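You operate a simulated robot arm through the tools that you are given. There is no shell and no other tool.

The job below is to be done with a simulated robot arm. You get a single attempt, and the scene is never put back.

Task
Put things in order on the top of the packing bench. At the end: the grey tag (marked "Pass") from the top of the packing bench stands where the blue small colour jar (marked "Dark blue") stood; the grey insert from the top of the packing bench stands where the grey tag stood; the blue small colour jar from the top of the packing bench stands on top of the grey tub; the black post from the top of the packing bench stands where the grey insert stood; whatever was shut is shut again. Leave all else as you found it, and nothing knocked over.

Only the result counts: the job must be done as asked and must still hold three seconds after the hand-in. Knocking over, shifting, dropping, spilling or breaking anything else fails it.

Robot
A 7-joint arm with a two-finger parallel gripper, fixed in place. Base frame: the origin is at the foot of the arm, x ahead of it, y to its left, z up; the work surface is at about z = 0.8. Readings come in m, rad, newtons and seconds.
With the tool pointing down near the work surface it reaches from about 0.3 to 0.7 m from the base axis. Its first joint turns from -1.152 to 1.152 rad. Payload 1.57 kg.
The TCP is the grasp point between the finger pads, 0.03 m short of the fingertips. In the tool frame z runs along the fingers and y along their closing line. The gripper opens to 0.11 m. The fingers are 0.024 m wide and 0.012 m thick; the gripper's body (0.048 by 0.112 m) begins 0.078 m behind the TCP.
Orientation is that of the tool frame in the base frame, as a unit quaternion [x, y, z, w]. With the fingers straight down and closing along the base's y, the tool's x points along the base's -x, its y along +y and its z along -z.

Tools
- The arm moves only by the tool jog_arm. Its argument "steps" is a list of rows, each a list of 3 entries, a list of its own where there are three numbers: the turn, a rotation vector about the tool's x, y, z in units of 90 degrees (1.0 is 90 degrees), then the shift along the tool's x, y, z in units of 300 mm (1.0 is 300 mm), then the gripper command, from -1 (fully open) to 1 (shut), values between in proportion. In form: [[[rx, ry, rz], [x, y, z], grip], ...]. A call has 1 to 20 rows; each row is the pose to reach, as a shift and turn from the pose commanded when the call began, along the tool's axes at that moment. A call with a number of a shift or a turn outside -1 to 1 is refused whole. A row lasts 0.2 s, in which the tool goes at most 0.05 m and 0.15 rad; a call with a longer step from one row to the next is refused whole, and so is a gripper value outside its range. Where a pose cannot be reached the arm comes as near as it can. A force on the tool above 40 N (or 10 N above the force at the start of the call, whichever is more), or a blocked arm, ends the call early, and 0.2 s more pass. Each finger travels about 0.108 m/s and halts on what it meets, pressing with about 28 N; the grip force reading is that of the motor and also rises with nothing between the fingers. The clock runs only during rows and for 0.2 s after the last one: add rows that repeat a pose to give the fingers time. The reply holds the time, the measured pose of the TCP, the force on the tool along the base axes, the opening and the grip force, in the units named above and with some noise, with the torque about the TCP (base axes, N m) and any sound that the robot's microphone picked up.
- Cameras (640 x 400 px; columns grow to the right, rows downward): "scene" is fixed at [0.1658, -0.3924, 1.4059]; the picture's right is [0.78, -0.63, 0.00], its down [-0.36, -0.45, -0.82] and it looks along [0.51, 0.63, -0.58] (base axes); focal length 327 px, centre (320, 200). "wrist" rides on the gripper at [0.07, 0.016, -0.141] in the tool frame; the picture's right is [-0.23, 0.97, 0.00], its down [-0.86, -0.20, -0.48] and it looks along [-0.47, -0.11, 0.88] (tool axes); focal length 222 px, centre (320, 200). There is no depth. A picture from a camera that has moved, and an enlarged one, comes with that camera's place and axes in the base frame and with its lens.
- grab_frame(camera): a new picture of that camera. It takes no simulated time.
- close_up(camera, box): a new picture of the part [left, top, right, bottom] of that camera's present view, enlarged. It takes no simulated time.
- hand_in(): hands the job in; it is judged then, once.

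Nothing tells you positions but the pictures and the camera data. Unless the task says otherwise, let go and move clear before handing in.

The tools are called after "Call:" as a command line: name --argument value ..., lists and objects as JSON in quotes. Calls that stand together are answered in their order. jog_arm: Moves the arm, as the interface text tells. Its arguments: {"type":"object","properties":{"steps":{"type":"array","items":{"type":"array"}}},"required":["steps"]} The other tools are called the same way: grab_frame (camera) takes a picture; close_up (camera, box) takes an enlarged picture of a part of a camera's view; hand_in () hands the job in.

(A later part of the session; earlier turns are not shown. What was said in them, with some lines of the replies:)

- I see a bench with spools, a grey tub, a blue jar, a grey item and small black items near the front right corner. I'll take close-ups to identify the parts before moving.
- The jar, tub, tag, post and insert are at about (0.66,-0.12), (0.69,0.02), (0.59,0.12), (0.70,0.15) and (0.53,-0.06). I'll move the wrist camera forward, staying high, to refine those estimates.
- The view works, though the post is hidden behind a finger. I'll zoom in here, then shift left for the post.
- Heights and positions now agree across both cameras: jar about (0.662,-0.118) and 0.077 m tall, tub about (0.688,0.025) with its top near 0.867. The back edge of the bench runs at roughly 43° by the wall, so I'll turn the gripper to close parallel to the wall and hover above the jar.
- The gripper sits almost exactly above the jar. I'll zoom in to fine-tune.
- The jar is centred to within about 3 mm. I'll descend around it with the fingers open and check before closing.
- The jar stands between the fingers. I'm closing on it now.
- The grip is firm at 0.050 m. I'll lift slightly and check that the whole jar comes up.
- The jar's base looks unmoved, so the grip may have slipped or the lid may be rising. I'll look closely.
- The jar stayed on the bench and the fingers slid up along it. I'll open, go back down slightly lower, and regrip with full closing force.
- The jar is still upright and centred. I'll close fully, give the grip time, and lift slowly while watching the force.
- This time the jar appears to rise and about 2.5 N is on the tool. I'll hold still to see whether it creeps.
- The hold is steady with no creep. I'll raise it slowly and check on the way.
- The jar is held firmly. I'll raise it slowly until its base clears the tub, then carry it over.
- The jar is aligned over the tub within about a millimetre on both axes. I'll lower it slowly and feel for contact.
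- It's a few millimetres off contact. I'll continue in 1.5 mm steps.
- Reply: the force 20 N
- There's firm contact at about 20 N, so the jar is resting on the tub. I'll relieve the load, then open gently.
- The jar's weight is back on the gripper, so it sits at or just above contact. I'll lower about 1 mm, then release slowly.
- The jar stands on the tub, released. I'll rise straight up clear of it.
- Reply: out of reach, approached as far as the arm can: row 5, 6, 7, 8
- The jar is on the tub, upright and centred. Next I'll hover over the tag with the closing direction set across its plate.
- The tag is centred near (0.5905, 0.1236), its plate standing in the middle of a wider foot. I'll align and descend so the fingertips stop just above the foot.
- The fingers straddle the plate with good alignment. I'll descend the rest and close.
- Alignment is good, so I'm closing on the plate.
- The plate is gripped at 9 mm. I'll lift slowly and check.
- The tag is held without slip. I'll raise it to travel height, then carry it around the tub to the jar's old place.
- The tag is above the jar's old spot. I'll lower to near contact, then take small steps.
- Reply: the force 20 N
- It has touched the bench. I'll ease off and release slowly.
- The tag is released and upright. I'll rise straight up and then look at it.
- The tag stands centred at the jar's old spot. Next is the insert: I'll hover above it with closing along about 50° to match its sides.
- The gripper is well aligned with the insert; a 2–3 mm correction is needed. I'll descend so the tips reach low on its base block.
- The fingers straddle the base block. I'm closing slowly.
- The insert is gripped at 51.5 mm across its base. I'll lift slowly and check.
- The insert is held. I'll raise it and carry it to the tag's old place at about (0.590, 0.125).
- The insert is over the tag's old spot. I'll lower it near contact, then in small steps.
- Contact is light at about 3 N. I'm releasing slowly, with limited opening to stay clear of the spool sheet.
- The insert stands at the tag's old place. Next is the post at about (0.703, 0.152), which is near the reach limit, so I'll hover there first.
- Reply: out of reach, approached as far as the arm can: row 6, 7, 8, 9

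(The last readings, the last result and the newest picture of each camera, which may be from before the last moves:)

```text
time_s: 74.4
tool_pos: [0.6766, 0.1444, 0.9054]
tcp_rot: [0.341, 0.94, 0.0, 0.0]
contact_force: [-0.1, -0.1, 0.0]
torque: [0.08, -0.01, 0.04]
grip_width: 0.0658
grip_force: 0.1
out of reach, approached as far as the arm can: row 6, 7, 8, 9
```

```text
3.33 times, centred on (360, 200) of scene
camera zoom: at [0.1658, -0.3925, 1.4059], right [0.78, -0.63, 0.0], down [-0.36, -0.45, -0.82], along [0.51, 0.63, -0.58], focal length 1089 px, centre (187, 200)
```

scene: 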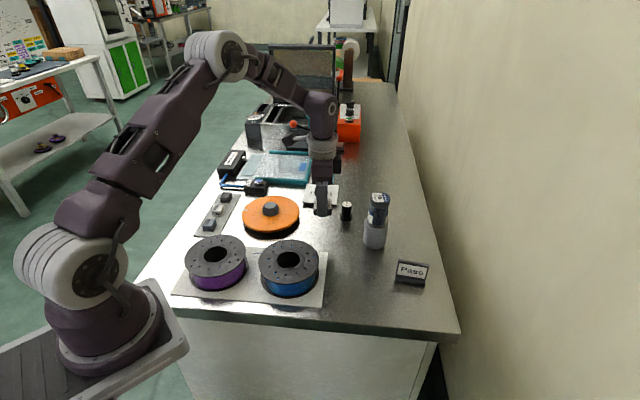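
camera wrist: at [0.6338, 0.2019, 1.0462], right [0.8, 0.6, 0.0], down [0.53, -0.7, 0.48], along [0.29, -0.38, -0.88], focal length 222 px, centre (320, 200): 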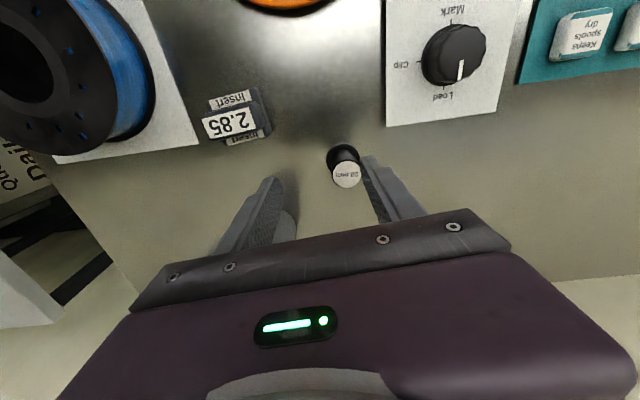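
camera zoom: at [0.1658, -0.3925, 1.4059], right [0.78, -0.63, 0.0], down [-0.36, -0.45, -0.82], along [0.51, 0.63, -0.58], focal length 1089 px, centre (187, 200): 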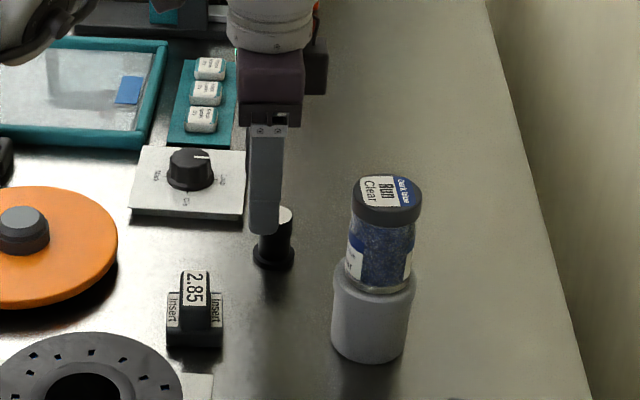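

The post is at (0.702, 0.153), just past the vertical-tool reach of about 0.692 m. I'll back off and turn so the fingers close sideways to the reach direction. Then I'll tilt the tool outward about its closing axis, which keeps the pads vertical on the post.

Call:
jog_arm --steps '[[[0, 0, 0], [0.02, -0.02, -0.04], -0.2], [[0, 0, -0.08], [0.051, -0.051, -0.1], -0.2], [[0, 0, -0.16], [0.051, -0.051, -0.1], -0.2], [[0, 0, -0.24], [0.051, -0.051, -0.1], -0.2], [[0, 0, -0.32], [0.051, -0.051, -0.1], -0.2], [[0, 0, -0.4], [0.051, -0.051, -0.1], -0.2], [[0, 0, -0.48], [0.051, -0.051, -0.1], -0.2], [[0, 0, -0.54], [0.051, -0.051, -0.1], -0.2], [[0, 0, -0.581], [0.051, -0.051, -0.1], -0.2], [[0, 0, -0.581], [0.051, -0.051, -0.1], -0.2]]'

Call:
grab_frame --camera "wrist"

Call:
grab_frame --camera "scene"

```text
time_s: 76.6
tool_pos: [0.6543, 0.1431, 0.9356]
tcp_rot: [-0.108, 0.994, 0.0, 0.0]
contact_force: [-0.1, -0.5, -0.2]
torque: [0.04, 0.01, -0.01]
grip_width: 0.0661
grip_force: 0.0
```

```text
taken
camera wrist: at [0.5823, 0.1445, 1.0755], right [0.01, 1.0, 0.0], down [0.88, -0.01, 0.48], along [0.48, -0.01, -0.88], focal length 222 px, centre (320, 200)
```

wrist: 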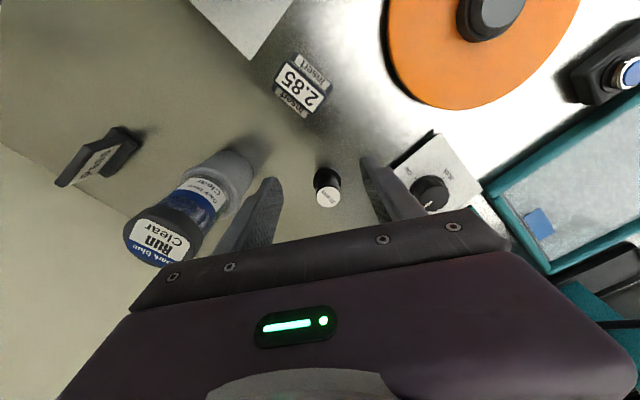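

```text
taken
```

scene: 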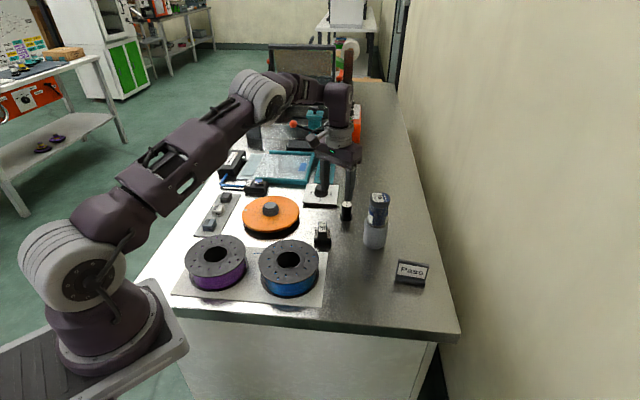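

The tool is turned. Now I'll tilt it 10° outward and move to hover just above the post.

Call:
jog_arm --steps '[[[0, -0.03, 0], [0, 0, 0], -0.2], [[0, -0.06, 0], [0, 0, 0], -0.2], [[0, -0.09, 0], [-0.02, 0, 0.01], -0.2], [[0, -0.111, 0], [-0.05, -0.001, 0.03], -0.2], [[0, -0.111, 0], [-0.08, -0.002, 0.06], -0.2], [[0, -0.111, 0], [-0.11, -0.003, 0.09], -0.2], [[0, -0.111, 0], [-0.14, -0.004, 0.115], -0.2], [[0, -0.111, 0], [-0.163, -0.004, 0.125], -0.2], [[0, -0.111, 0], [-0.163, -0.004, 0.125], -0.2]]'

Call:
grab_frame --camera "wrist"

Call:
close_up --camera "wrist" --box '[250, 110, 390, 230]'

Call:
close_up --camera "scene" --box '[300, 140, 420, 260]'

```text
time_s: 78.6
tool_pos: [0.7019, 0.1529, 0.8979]
tcp_rot: [-0.108, 0.99, 0.009, 0.086]
contact_force: [-0.9, 0.5, -0.5]
torque: [0.02, -0.01, 0.04]
grip_width: 0.066
grip_force: 0.0
```

```text
taken
camera wrist: at [0.6073, 0.1494, 1.0242], right [0.01, 1.0, 0.04], down [0.78, -0.03, 0.62], along [0.62, 0.03, -0.78], focal length 222 px, centre (320, 200)
```

wrist: 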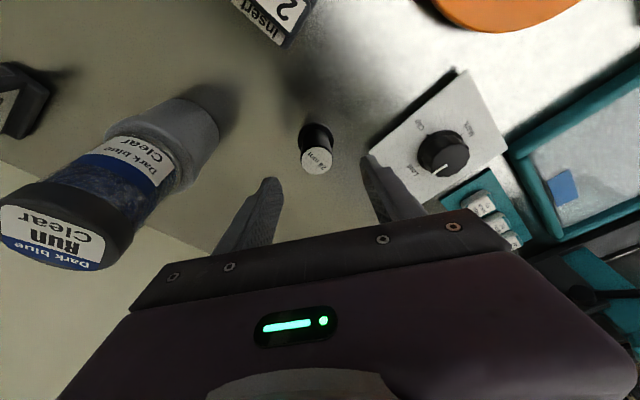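

```text
3.33 times, centred on (320, 170) of wrist
camera zoom: at [0.6073, 0.1494, 1.0242], right [0.01, 1.0, 0.04], down [0.78, -0.03, 0.62], along [0.62, 0.03, -0.78], focal length 740 px, centre (320, 300)
```

zoom: 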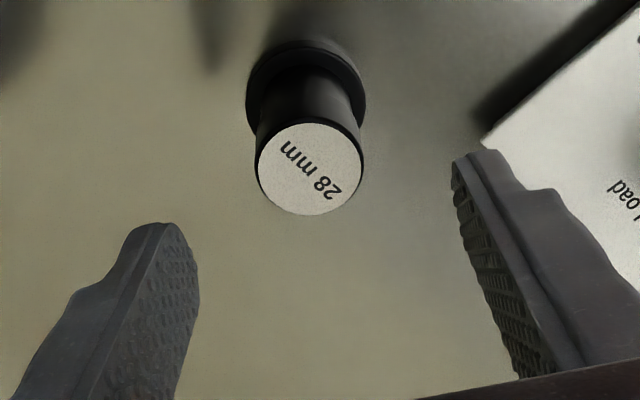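

```text
3.33 times, centred on (360, 200) of scene
camera zoom: at [0.1658, -0.3924, 1.4059], right [0.78, -0.63, 0.0], down [-0.36, -0.45, -0.82], along [0.51, 0.63, -0.58], focal length 1089 px, centre (187, 200)
```

zoom: 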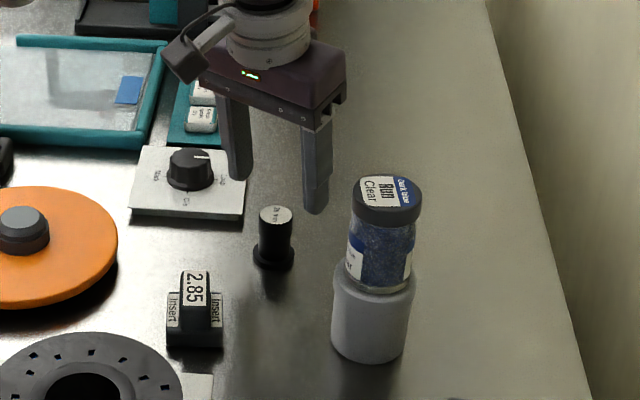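

The TCP is right above the post and reachable with the tilt. I'll descend vertically around it.

Call:
jog_arm --steps '[[[0, 0, 0], [0.005, 0, 0.029], -0.2], [[0, 0, 0], [0.01, 0, 0.058], -0.2], [[0, 0, 0], [0.0153, 0, 0.087], -0.2], [[0, 0, 0], [0.0204, 0, 0.116], -0.2], [[0, 0, 0], [0.0256, 0, 0.145], -0.2], [[0, 0, 0], [0.0304, 0, 0.172], -0.2], [[0, 0, 0], [0.0304, 0, 0.172], -0.2]]'

Call:
close_up --camera "wrist" --box '[220, 110, 420, 260]'

Call:
close_up --camera "scene" --box '[310, 170, 400, 250]'

```text
time_s: 80.2
tool_pos: [0.7029, 0.1529, 0.8432]
tcp_rot: [-0.108, 0.99, 0.009, 0.087]
contact_force: [0.8, -0.7, 0.0]
torque: [0.01, -0.02, 0.01]
grip_width: 0.066
grip_force: 0.0
```

```text
2.67 times, centred on (320, 185) of wrist
camera zoom: at [0.6075, 0.1497, 0.9712], right [0.01, 1.0, 0.04], down [0.78, -0.03, 0.62], along [0.62, 0.03, -0.78], focal length 592 px, centre (320, 240)
```

zoom: 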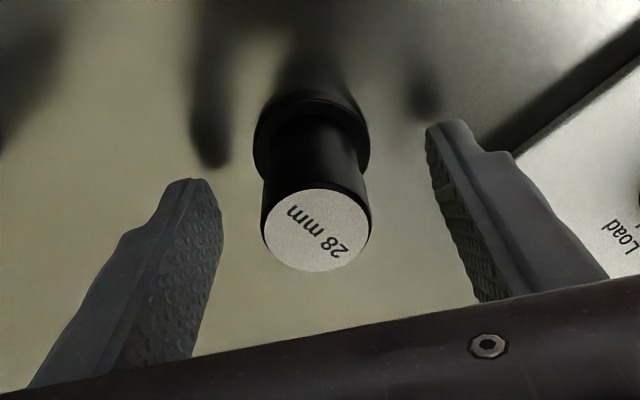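

```text
5.00 times, centred on (355, 210) of scene
camera zoom: at [0.1658, -0.3924, 1.4059], right [0.78, -0.63, 0.0], down [-0.36, -0.45, -0.82], along [0.51, 0.63, -0.58], focal length 1633 px, centre (145, 150)
```

zoom: 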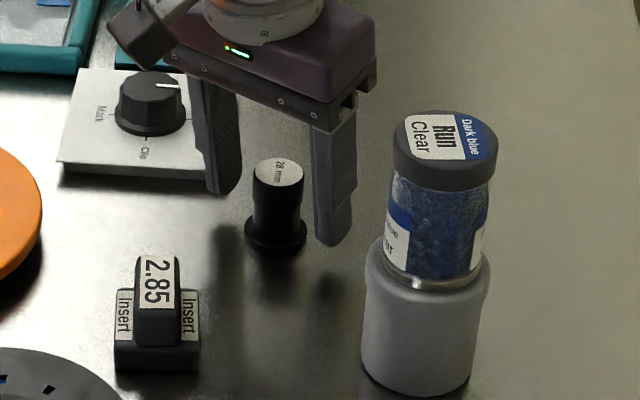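

The post is centred between the pads. Closing now.

Call:
jog_arm --steps '[[[0, 0, 0], [0, -0.003, 0], 0.0], [[0, 0, 0], [0, -0.003, 0], 0.2], [[0, 0, 0], [0, -0.003, 0], 0.35], [[0, 0, 0], [0, -0.003, 0], 0.45], [[0, 0, 0], [0, -0.003, 0], 0.55], [[0, 0, 0], [0, -0.003, 0], 0.75], [[0, 0, 0], [0, -0.003, 0], 1], [[0, 0, 0], [0, -0.003, 0], 1], [[0, 0, 0], [0, -0.003, 0], 1], [[0, 0, 0], [0, -0.003, 0], 1]]'

Call:
close_up --camera "wrist" --box '[220, 110, 420, 260]'

Call:
close_up --camera "scene" --box '[310, 170, 400, 250]'

```text
time_s: 82.4
tool_pos: [0.7024, 0.1517, 0.8456]
tcp_rot: [-0.107, 0.99, 0.01, 0.087]
contact_force: [-0.2, 0.1, 1.6]
torque: [0.04, 0.03, 0.01]
grip_width: 0.0288
grip_force: 28.5
```

```text
2.67 times, centred on (320, 185) of wrist
camera zoom: at [0.6077, 0.1486, 0.9713], right [0.01, 1.0, 0.04], down [0.78, -0.03, 0.62], along [0.62, 0.03, -0.78], focal length 592 px, centre (320, 240)
```

zoom: 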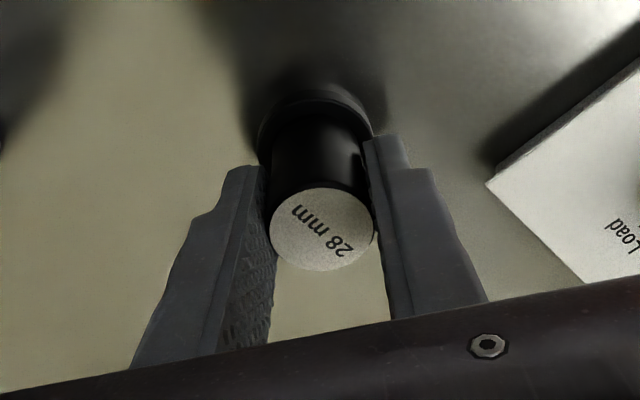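

```text
5.00 times, centred on (355, 210) of scene
camera zoom: at [0.1658, -0.3925, 1.4059], right [0.78, -0.63, 0.0], down [-0.36, -0.45, -0.82], along [0.51, 0.63, -0.58], focal length 1633 px, centre (145, 150)
```

zoom: 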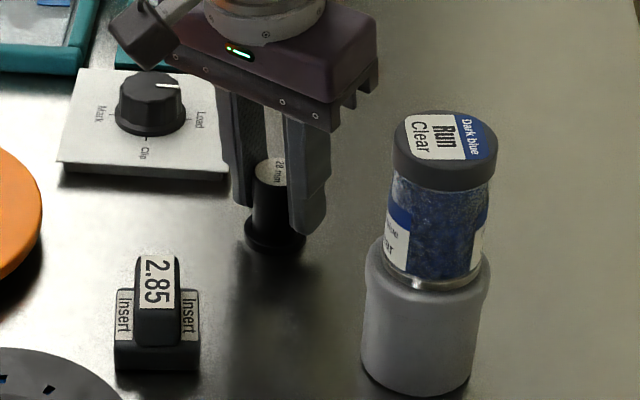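

The post is held at 28.8 mm. I'll lift slowly and straight up.

Call:
jog_arm --steps '[[[0, 0, 0], [-0.0014, 0, -0.008], 1], [[0, 0, 0], [-0.0032, 0, -0.018], 1], [[0, 0, 0], [-0.0053, 0, -0.03], 1], [[0, 0, 0], [-0.0076, 0, -0.043], 1], [[0, 0, 0], [-0.01, 0, -0.057], 1], [[0, 0, 0], [-0.0123, 0, -0.07], 1]]'

Call:
close_up --camera "wrist" --box '[220, 110, 420, 260]'

Call:
close_up --camera "scene" --box '[310, 170, 400, 250]'

```text
time_s: 83.8
tool_pos: [0.7028, 0.1521, 0.8648]
tcp_rot: [-0.107, 0.99, 0.009, 0.087]
contact_force: [0.0, 0.7, -1.2]
torque: [0.01, -0.02, -0.01]
grip_width: 0.029
grip_force: 27.7
```

```text
2.67 times, centred on (320, 185) of wrist
camera zoom: at [0.6082, 0.1482, 0.9926], right [0.01, 1.0, 0.04], down [0.78, -0.03, 0.62], along [0.62, 0.03, -0.78], focal length 592 px, centre (320, 240)
```

zoom: 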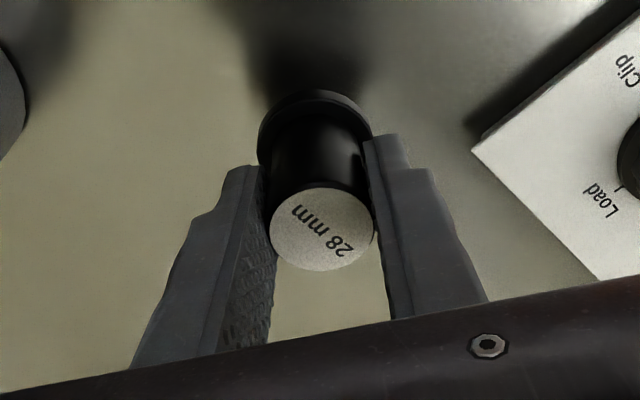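

```text
5.00 times, centred on (355, 210) of scene
camera zoom: at [0.1658, -0.3924, 1.4059], right [0.78, -0.63, 0.0], down [-0.36, -0.45, -0.82], along [0.51, 0.63, -0.58], focal length 1633 px, centre (145, 150)
```

zoom: 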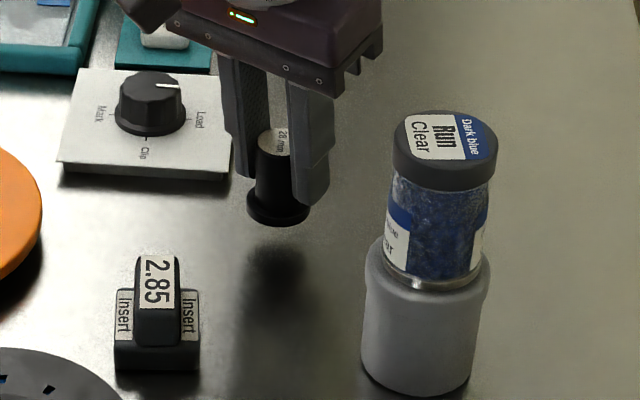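

The post is held without slip. I'll carry it, with the tilt unchanged, along a path well clear of the jar stack to the insert's old place.

Call:
jog_arm --steps '[[[0, 0, 0], [0.018, 0, -0.032], 1], [[0, 0, 0], [0.042, 0, -0.07], 1], [[0, 0, 0], [0.067, 0, -0.109], 1], [[0, 0, 0], [0.092, -0.001, -0.148], 1], [[0, 0, 0], [0.118, -0.001, -0.187], 1], [[0, 0, 0], [0.1427, -0.0015, -0.2248], 1], [[0, 0, 0], [0.1895, -0.0366, -0.2331], 1], [[0, 0, 0], [0.2363, -0.0717, -0.2413], 1], [[0, 0, 0], [0.2831, -0.1068, -0.2496], 1], [[0, 0, 0], [0.3299, -0.1419, -0.2578], 1], [[0, 0, 0], [0.3767, -0.177, -0.2661], 1], [[0, 0, 0], [0.4234, -0.2119, -0.2743], 1], [[0, 0, 0], [0.456, -0.2558, -0.28], 1], [[0, 0, 0], [0.4887, -0.2997, -0.2858], 1], [[0, 0, 0], [0.5214, -0.3436, -0.2916], 1], [[0, 0, 0], [0.554, -0.3875, -0.2974], 1], [[0, 0, 0], [0.5867, -0.4314, -0.3031], 1], [[0, 0, 0], [0.6194, -0.4753, -0.3089], 1], [[0, 0, 0], [0.652, -0.5192, -0.3147], 1], [[0, 0, 0], [0.652, -0.5192, -0.3147], 1]]'

Call:
grab_frame --camera "wrist"

Call:
grab_frame --camera "scene"

```text
time_s: 88.0
tool_pos: [0.5312, -0.044, 0.9241]
tcp_rot: [-0.107, 0.99, 0.01, 0.087]
contact_force: [0.5, 0.5, -1.5]
torque: [0.03, 0.0, 0.01]
grip_width: 0.029
grip_force: 28.3
```

```text
taken
camera wrist: at [0.4369, -0.0479, 1.0511], right [0.01, 1.0, 0.04], down [0.78, -0.03, 0.62], along [0.62, 0.03, -0.78], focal length 222 px, centre (320, 200)
```

wrist: 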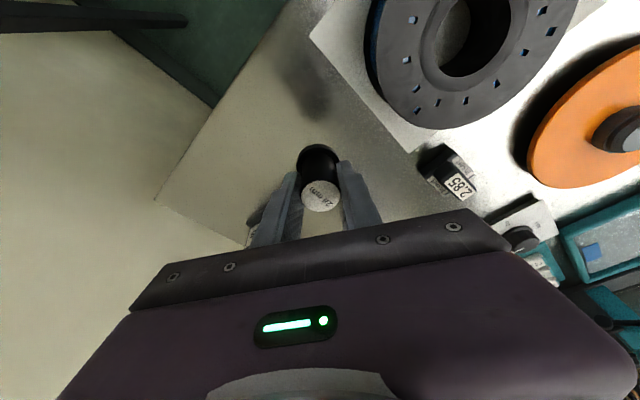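

```text
taken
```

scene: 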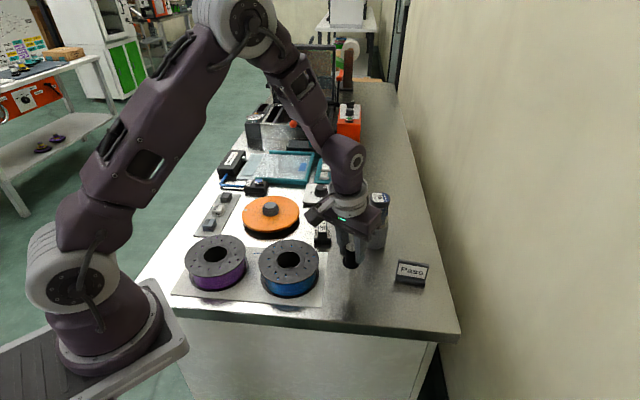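

The post is above the insert's old place, at (0.5315, -0.044). I'll lower it vertically near contact, then in small steps.

Call:
jog_arm --steps '[[[0, 0, 0], [0.0035, -0.003, 0.02], 1], [[0, 0, 0], [0.0088, -0.003, 0.05], 1], [[0, 0, 0], [0.0141, -0.003, 0.08], 1], [[0, 0, 0], [0.0194, -0.003, 0.11], 1], [[0, 0, 0], [0.0247, -0.003, 0.14], 1], [[0, 0, 0], [0.03, -0.003, 0.17], 1], [[0, 0, 0], [0.0353, -0.003, 0.2], 1], [[0, 0, 0], [0.0405, -0.003, 0.23], 1], [[0, 0, 0], [0.0436, -0.003, 0.247], 1], [[0, 0, 0], [0.0448, -0.003, 0.254], 1], [[0, 0, 0], [0.0448, -0.003, 0.254], 1]]'

Call:
close_up --camera "scene" --box '[305, 230, 395, 310]'

Call:
jog_arm --steps '[[[0, 0, 0], [0.0005, 0, 0.003], 1], [[0, 0, 0], [0.0005, 0, 0.003], 1]]'

```text
time_s: 90.4
tool_pos: [0.5314, -0.0467, 0.8466]
tcp_rot: [-0.108, 0.99, 0.009, 0.087]
contact_force: [-0.4, -0.4, -0.6]
torque: [0.03, -0.02, 0.01]
grip_width: 0.0288
grip_force: 27.7
```

```text
5.00 times, centred on (350, 270) of scene
camera zoom: at [0.1658, -0.3924, 1.4059], right [0.78, -0.63, 0.0], down [-0.36, -0.45, -0.82], along [0.51, 0.63, -0.58], focal length 1633 px, centre (170, -150)
```

zoom: 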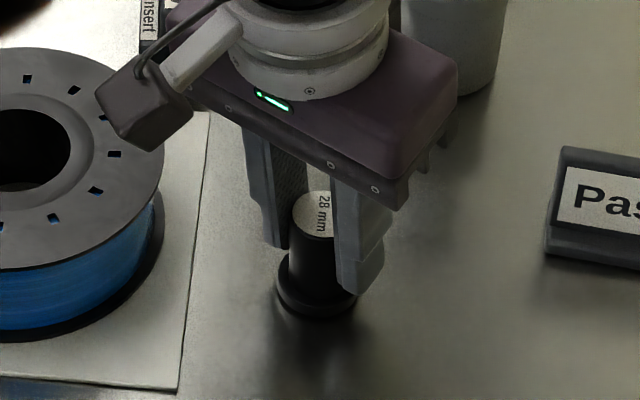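

```text
time_s: 91.0
tool_pos: [0.532, -0.0466, 0.8468]
tcp_rot: [-0.108, 0.99, 0.009, 0.087]
contact_force: [0.5, 0.2, -0.6]
torque: [0.0, -0.05, 0.0]
grip_width: 0.0291
grip_force: 27.8
```

Call:
jog_arm --steps '[[[0, 0, 0], [0.0005, 0, 0.003], 1], [[0, 0, 0], [0.0005, 0, 0.003], 1]]'

Call:
jog_arm --steps '[[[0, 0, 0], [0.0004, 0, 0.002], 1], [[0, 0, 0], [0.0004, 0, 0.002], 1]]'

```text
time_s: 91.6
tool_pos: [0.5328, -0.0458, 0.8453]
tcp_rot: [-0.108, 0.99, 0.009, 0.087]
contact_force: [0.4, -0.5, -0.6]
torque: [-0.02, -0.01, 0.01]
grip_width: 0.0285
grip_force: 27.6
```

```text
time_s: 92.2
tool_pos: [0.5316, -0.0471, 0.8439]
tcp_rot: [-0.108, 0.99, 0.01, 0.086]
contact_force: [0.3, -0.1, -1.7]
torque: [-0.05, 0.02, -0.01]
grip_width: 0.029
grip_force: 28.1
```

No contact yet, so I'll continue with sub-millimetre steps.

Call:
jog_arm --steps '[[[0, 0, 0], [0.0004, 0, 0.002], 1], [[0, 0, 0], [0.0004, 0, 0.002], 1]]'

Call:
jog_arm --steps '[[[0, 0, 0], [0.0004, 0, 0.002], 1], [[0, 0, 0], [0.0004, 0, 0.002], 1]]'

```text
time_s: 92.8
tool_pos: [0.5305, -0.0461, 0.8443]
tcp_rot: [-0.108, 0.99, 0.01, 0.087]
contact_force: [-2.9, 0.9, 13.5]
torque: [0.11, 0.09, -0.01]
grip_width: 0.0287
grip_force: 27.9
```

```text
time_s: 93.4
tool_pos: [0.5316, -0.0461, 0.8455]
tcp_rot: [-0.107, 0.99, 0.009, 0.088]
contact_force: [-4.0, 2.7, 25.8]
torque: [0.11, 0.15, -0.02]
grip_width: 0.029
grip_force: 28.4
```

That's contact. I'll back off to a light load and release slowly.

Call:
jog_arm --steps '[[[0, 0, 0], [-0.0006, 0, -0.0032], 1], [[0, 0, 0], [-0.0006, 0, -0.0032], 1]]'

Call:
jog_arm --steps '[[[0, 0, 0], [0, 0, 0], 0.47], [[0, 0, 0], [0, 0, 0], 0.44], [[0, 0, 0], [0, 0, 0], 0.38], [[0, 0, 0], [0, 0, 0], 0.28], [[0, 0, 0], [0, 0, 0], 0.1], [[0, 0, 0], [0, 0, 0], -0.1], [[0, 0, 0], [0, 0, 0], -0.1]]'

Call:
close_up --camera "wrist" --box '[220, 110, 420, 260]'

Call:
close_up --camera "scene" --box '[305, 230, 395, 310]'

```text
time_s: 94.0
tool_pos: [0.5309, -0.048, 0.8443]
tcp_rot: [-0.107, 0.99, 0.009, 0.087]
contact_force: [1.8, 1.2, 4.3]
torque: [0.1, -0.17, 0.0]
grip_width: 0.029
grip_force: 28.2
```

```text
time_s: 95.6
tool_pos: [0.5325, -0.0457, 0.8457]
tcp_rot: [-0.108, 0.99, 0.01, 0.087]
contact_force: [0.5, -0.1, -0.8]
torque: [0.0, -0.01, 0.01]
grip_width: 0.0604
grip_force: 0.0
```

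```text
2.67 times, centred on (320, 185) of wrist
camera zoom: at [0.437, -0.0499, 0.9715], right [0.01, 1.0, 0.04], down [0.78, -0.03, 0.62], along [0.62, 0.03, -0.78], focal length 592 px, centre (320, 240)
```

zoom: 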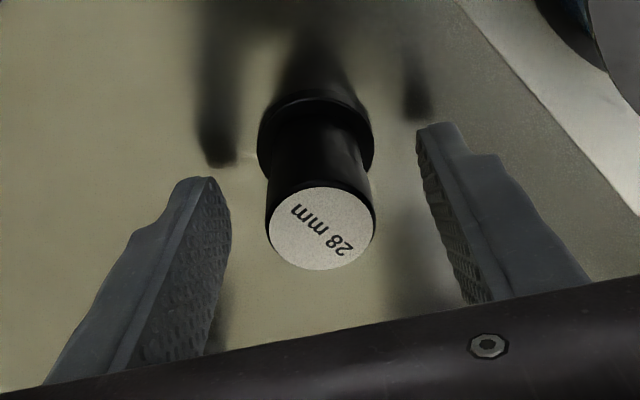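

```text
5.00 times, centred on (350, 270) of scene
camera zoom: at [0.1658, -0.3924, 1.4059], right [0.78, -0.63, 0.0], down [-0.36, -0.45, -0.82], along [0.51, 0.63, -0.58], focal length 1633 px, centre (170, -150)
```

zoom: 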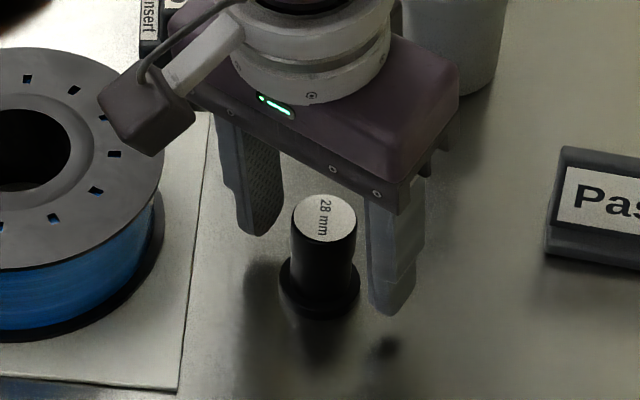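

The post is free and upright. I'll rise vertically and retreat, then check the whole scene.

Call:
jog_arm --steps '[[[0, 0, 0], [-0.0053, 0, -0.03], -0.1], [[0, 0, 0], [-0.0141, 0, -0.08], -0.1], [[0, 0, 0], [-0.0264, 0, -0.15], -0.1], [[0, 0, 0], [-0.0388, 0, -0.22], -0.1], [[0, 0, 0], [-0.0511, 0, -0.29], -0.1], [[0, 0, 0], [-0.0635, 0, -0.36], -0.1], [[0, 0, 0], [-0.0793, 0, -0.45], -0.1], [[0, 0, 0], [-0.095, 0, -0.54], -0.1], [[0, 0, 0], [0.0, 0, -0.62], -0.1], [[0, 0, 0], [0.1, 0, -0.68], -0.1], [[0, 0, 0], [0.2, 0, -0.7], -0.1], [[0, 0, 0], [0.2, 0, -0.7], -0.1]]'

Call:
grab_frame --camera "scene"

Call:
close_up --camera "scene" --box '[280, 160, 460, 310]'

Call:
grab_frame --camera "wrist"

```text
time_s: 98.2
tool_pos: [0.4383, -0.0678, 1.0413]
tcp_rot: [-0.107, 0.99, 0.01, 0.087]
contact_force: [0.2, 0.8, 0.7]
torque: [0.03, 0.02, 0.0]
grip_width: 0.0605
grip_force: 0.1
```

```text
taken
```

scene: 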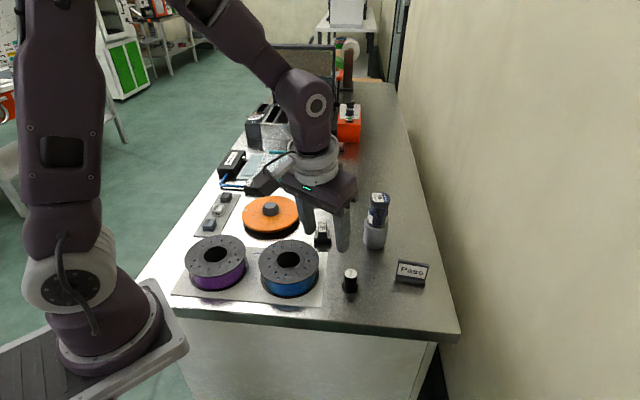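

```text
2.67 times, centred on (370, 235) of scene
camera zoom: at [0.1658, -0.3924, 1.4059], right [0.78, -0.63, 0.0], down [-0.36, -0.45, -0.82], along [0.51, 0.63, -0.58], focal length 871 px, centre (187, 107)
```

zoom: 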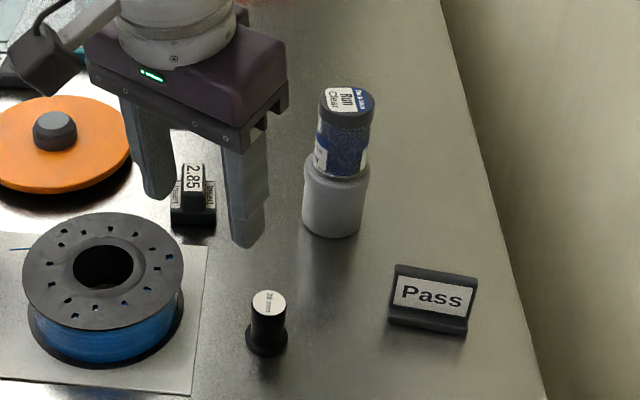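

```text
taken
camera wrist: at [0.3429, -0.0712, 1.1685], right [0.01, 1.0, 0.04], down [0.78, -0.03, 0.62], along [0.62, 0.03, -0.78], focal length 222 px, centre (320, 200)
```

wrist: 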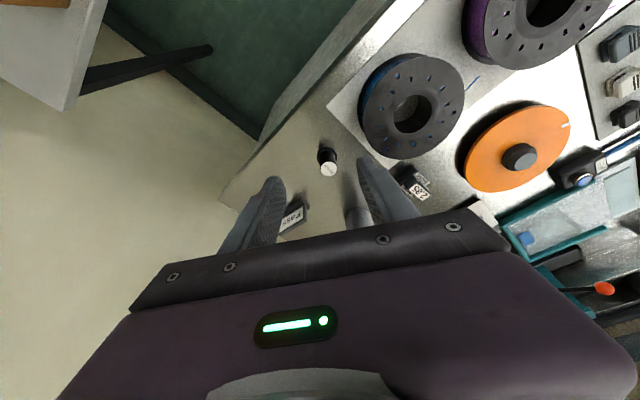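

Everything checks out. The jar stands on the tub, the tag at the jar's old spot, the insert at the tag's and the post at the insert's, all upright. Nothing was opened or disturbed and the arm is clear, so I'm handing in.

Call:
hand_in

```text
The job is handed in.
```

The job is done and handed in; I haven't seen the verdict. In the last pictures, taken just before the hand-in, everything was upright and in place:

| Item | Now stands | Position (x, y) |
|---|---|---|
| Blue jar ("Dark blue") | on top of the grey tub | (0.688, 0.024) |
| Grey tag ("Pass") | where the jar stood | (0.661, -0.116) |
| Grey insert | where the tag stood | (0.590, 0.125) |
| Black post | where the insert stood | (0.532, -0.046) |

By my estimates, the tag, insert and post are each within a few millimetres of the spot they were meant to take.

- **First lift of the jar:** the fingers slid up it without lifting it. It stayed upright on the bench, and a slower second grip held.
- **The post:** it stood just beyond the arm's reach with the tool pointing straight down. I tilted the tool 10° to pick it up and set it down, and the post stayed upright.

I opened nothing, so there was nothing to shut again. I saw nothing else moved, and the gripper was empty and clear of the bench when I handed in.
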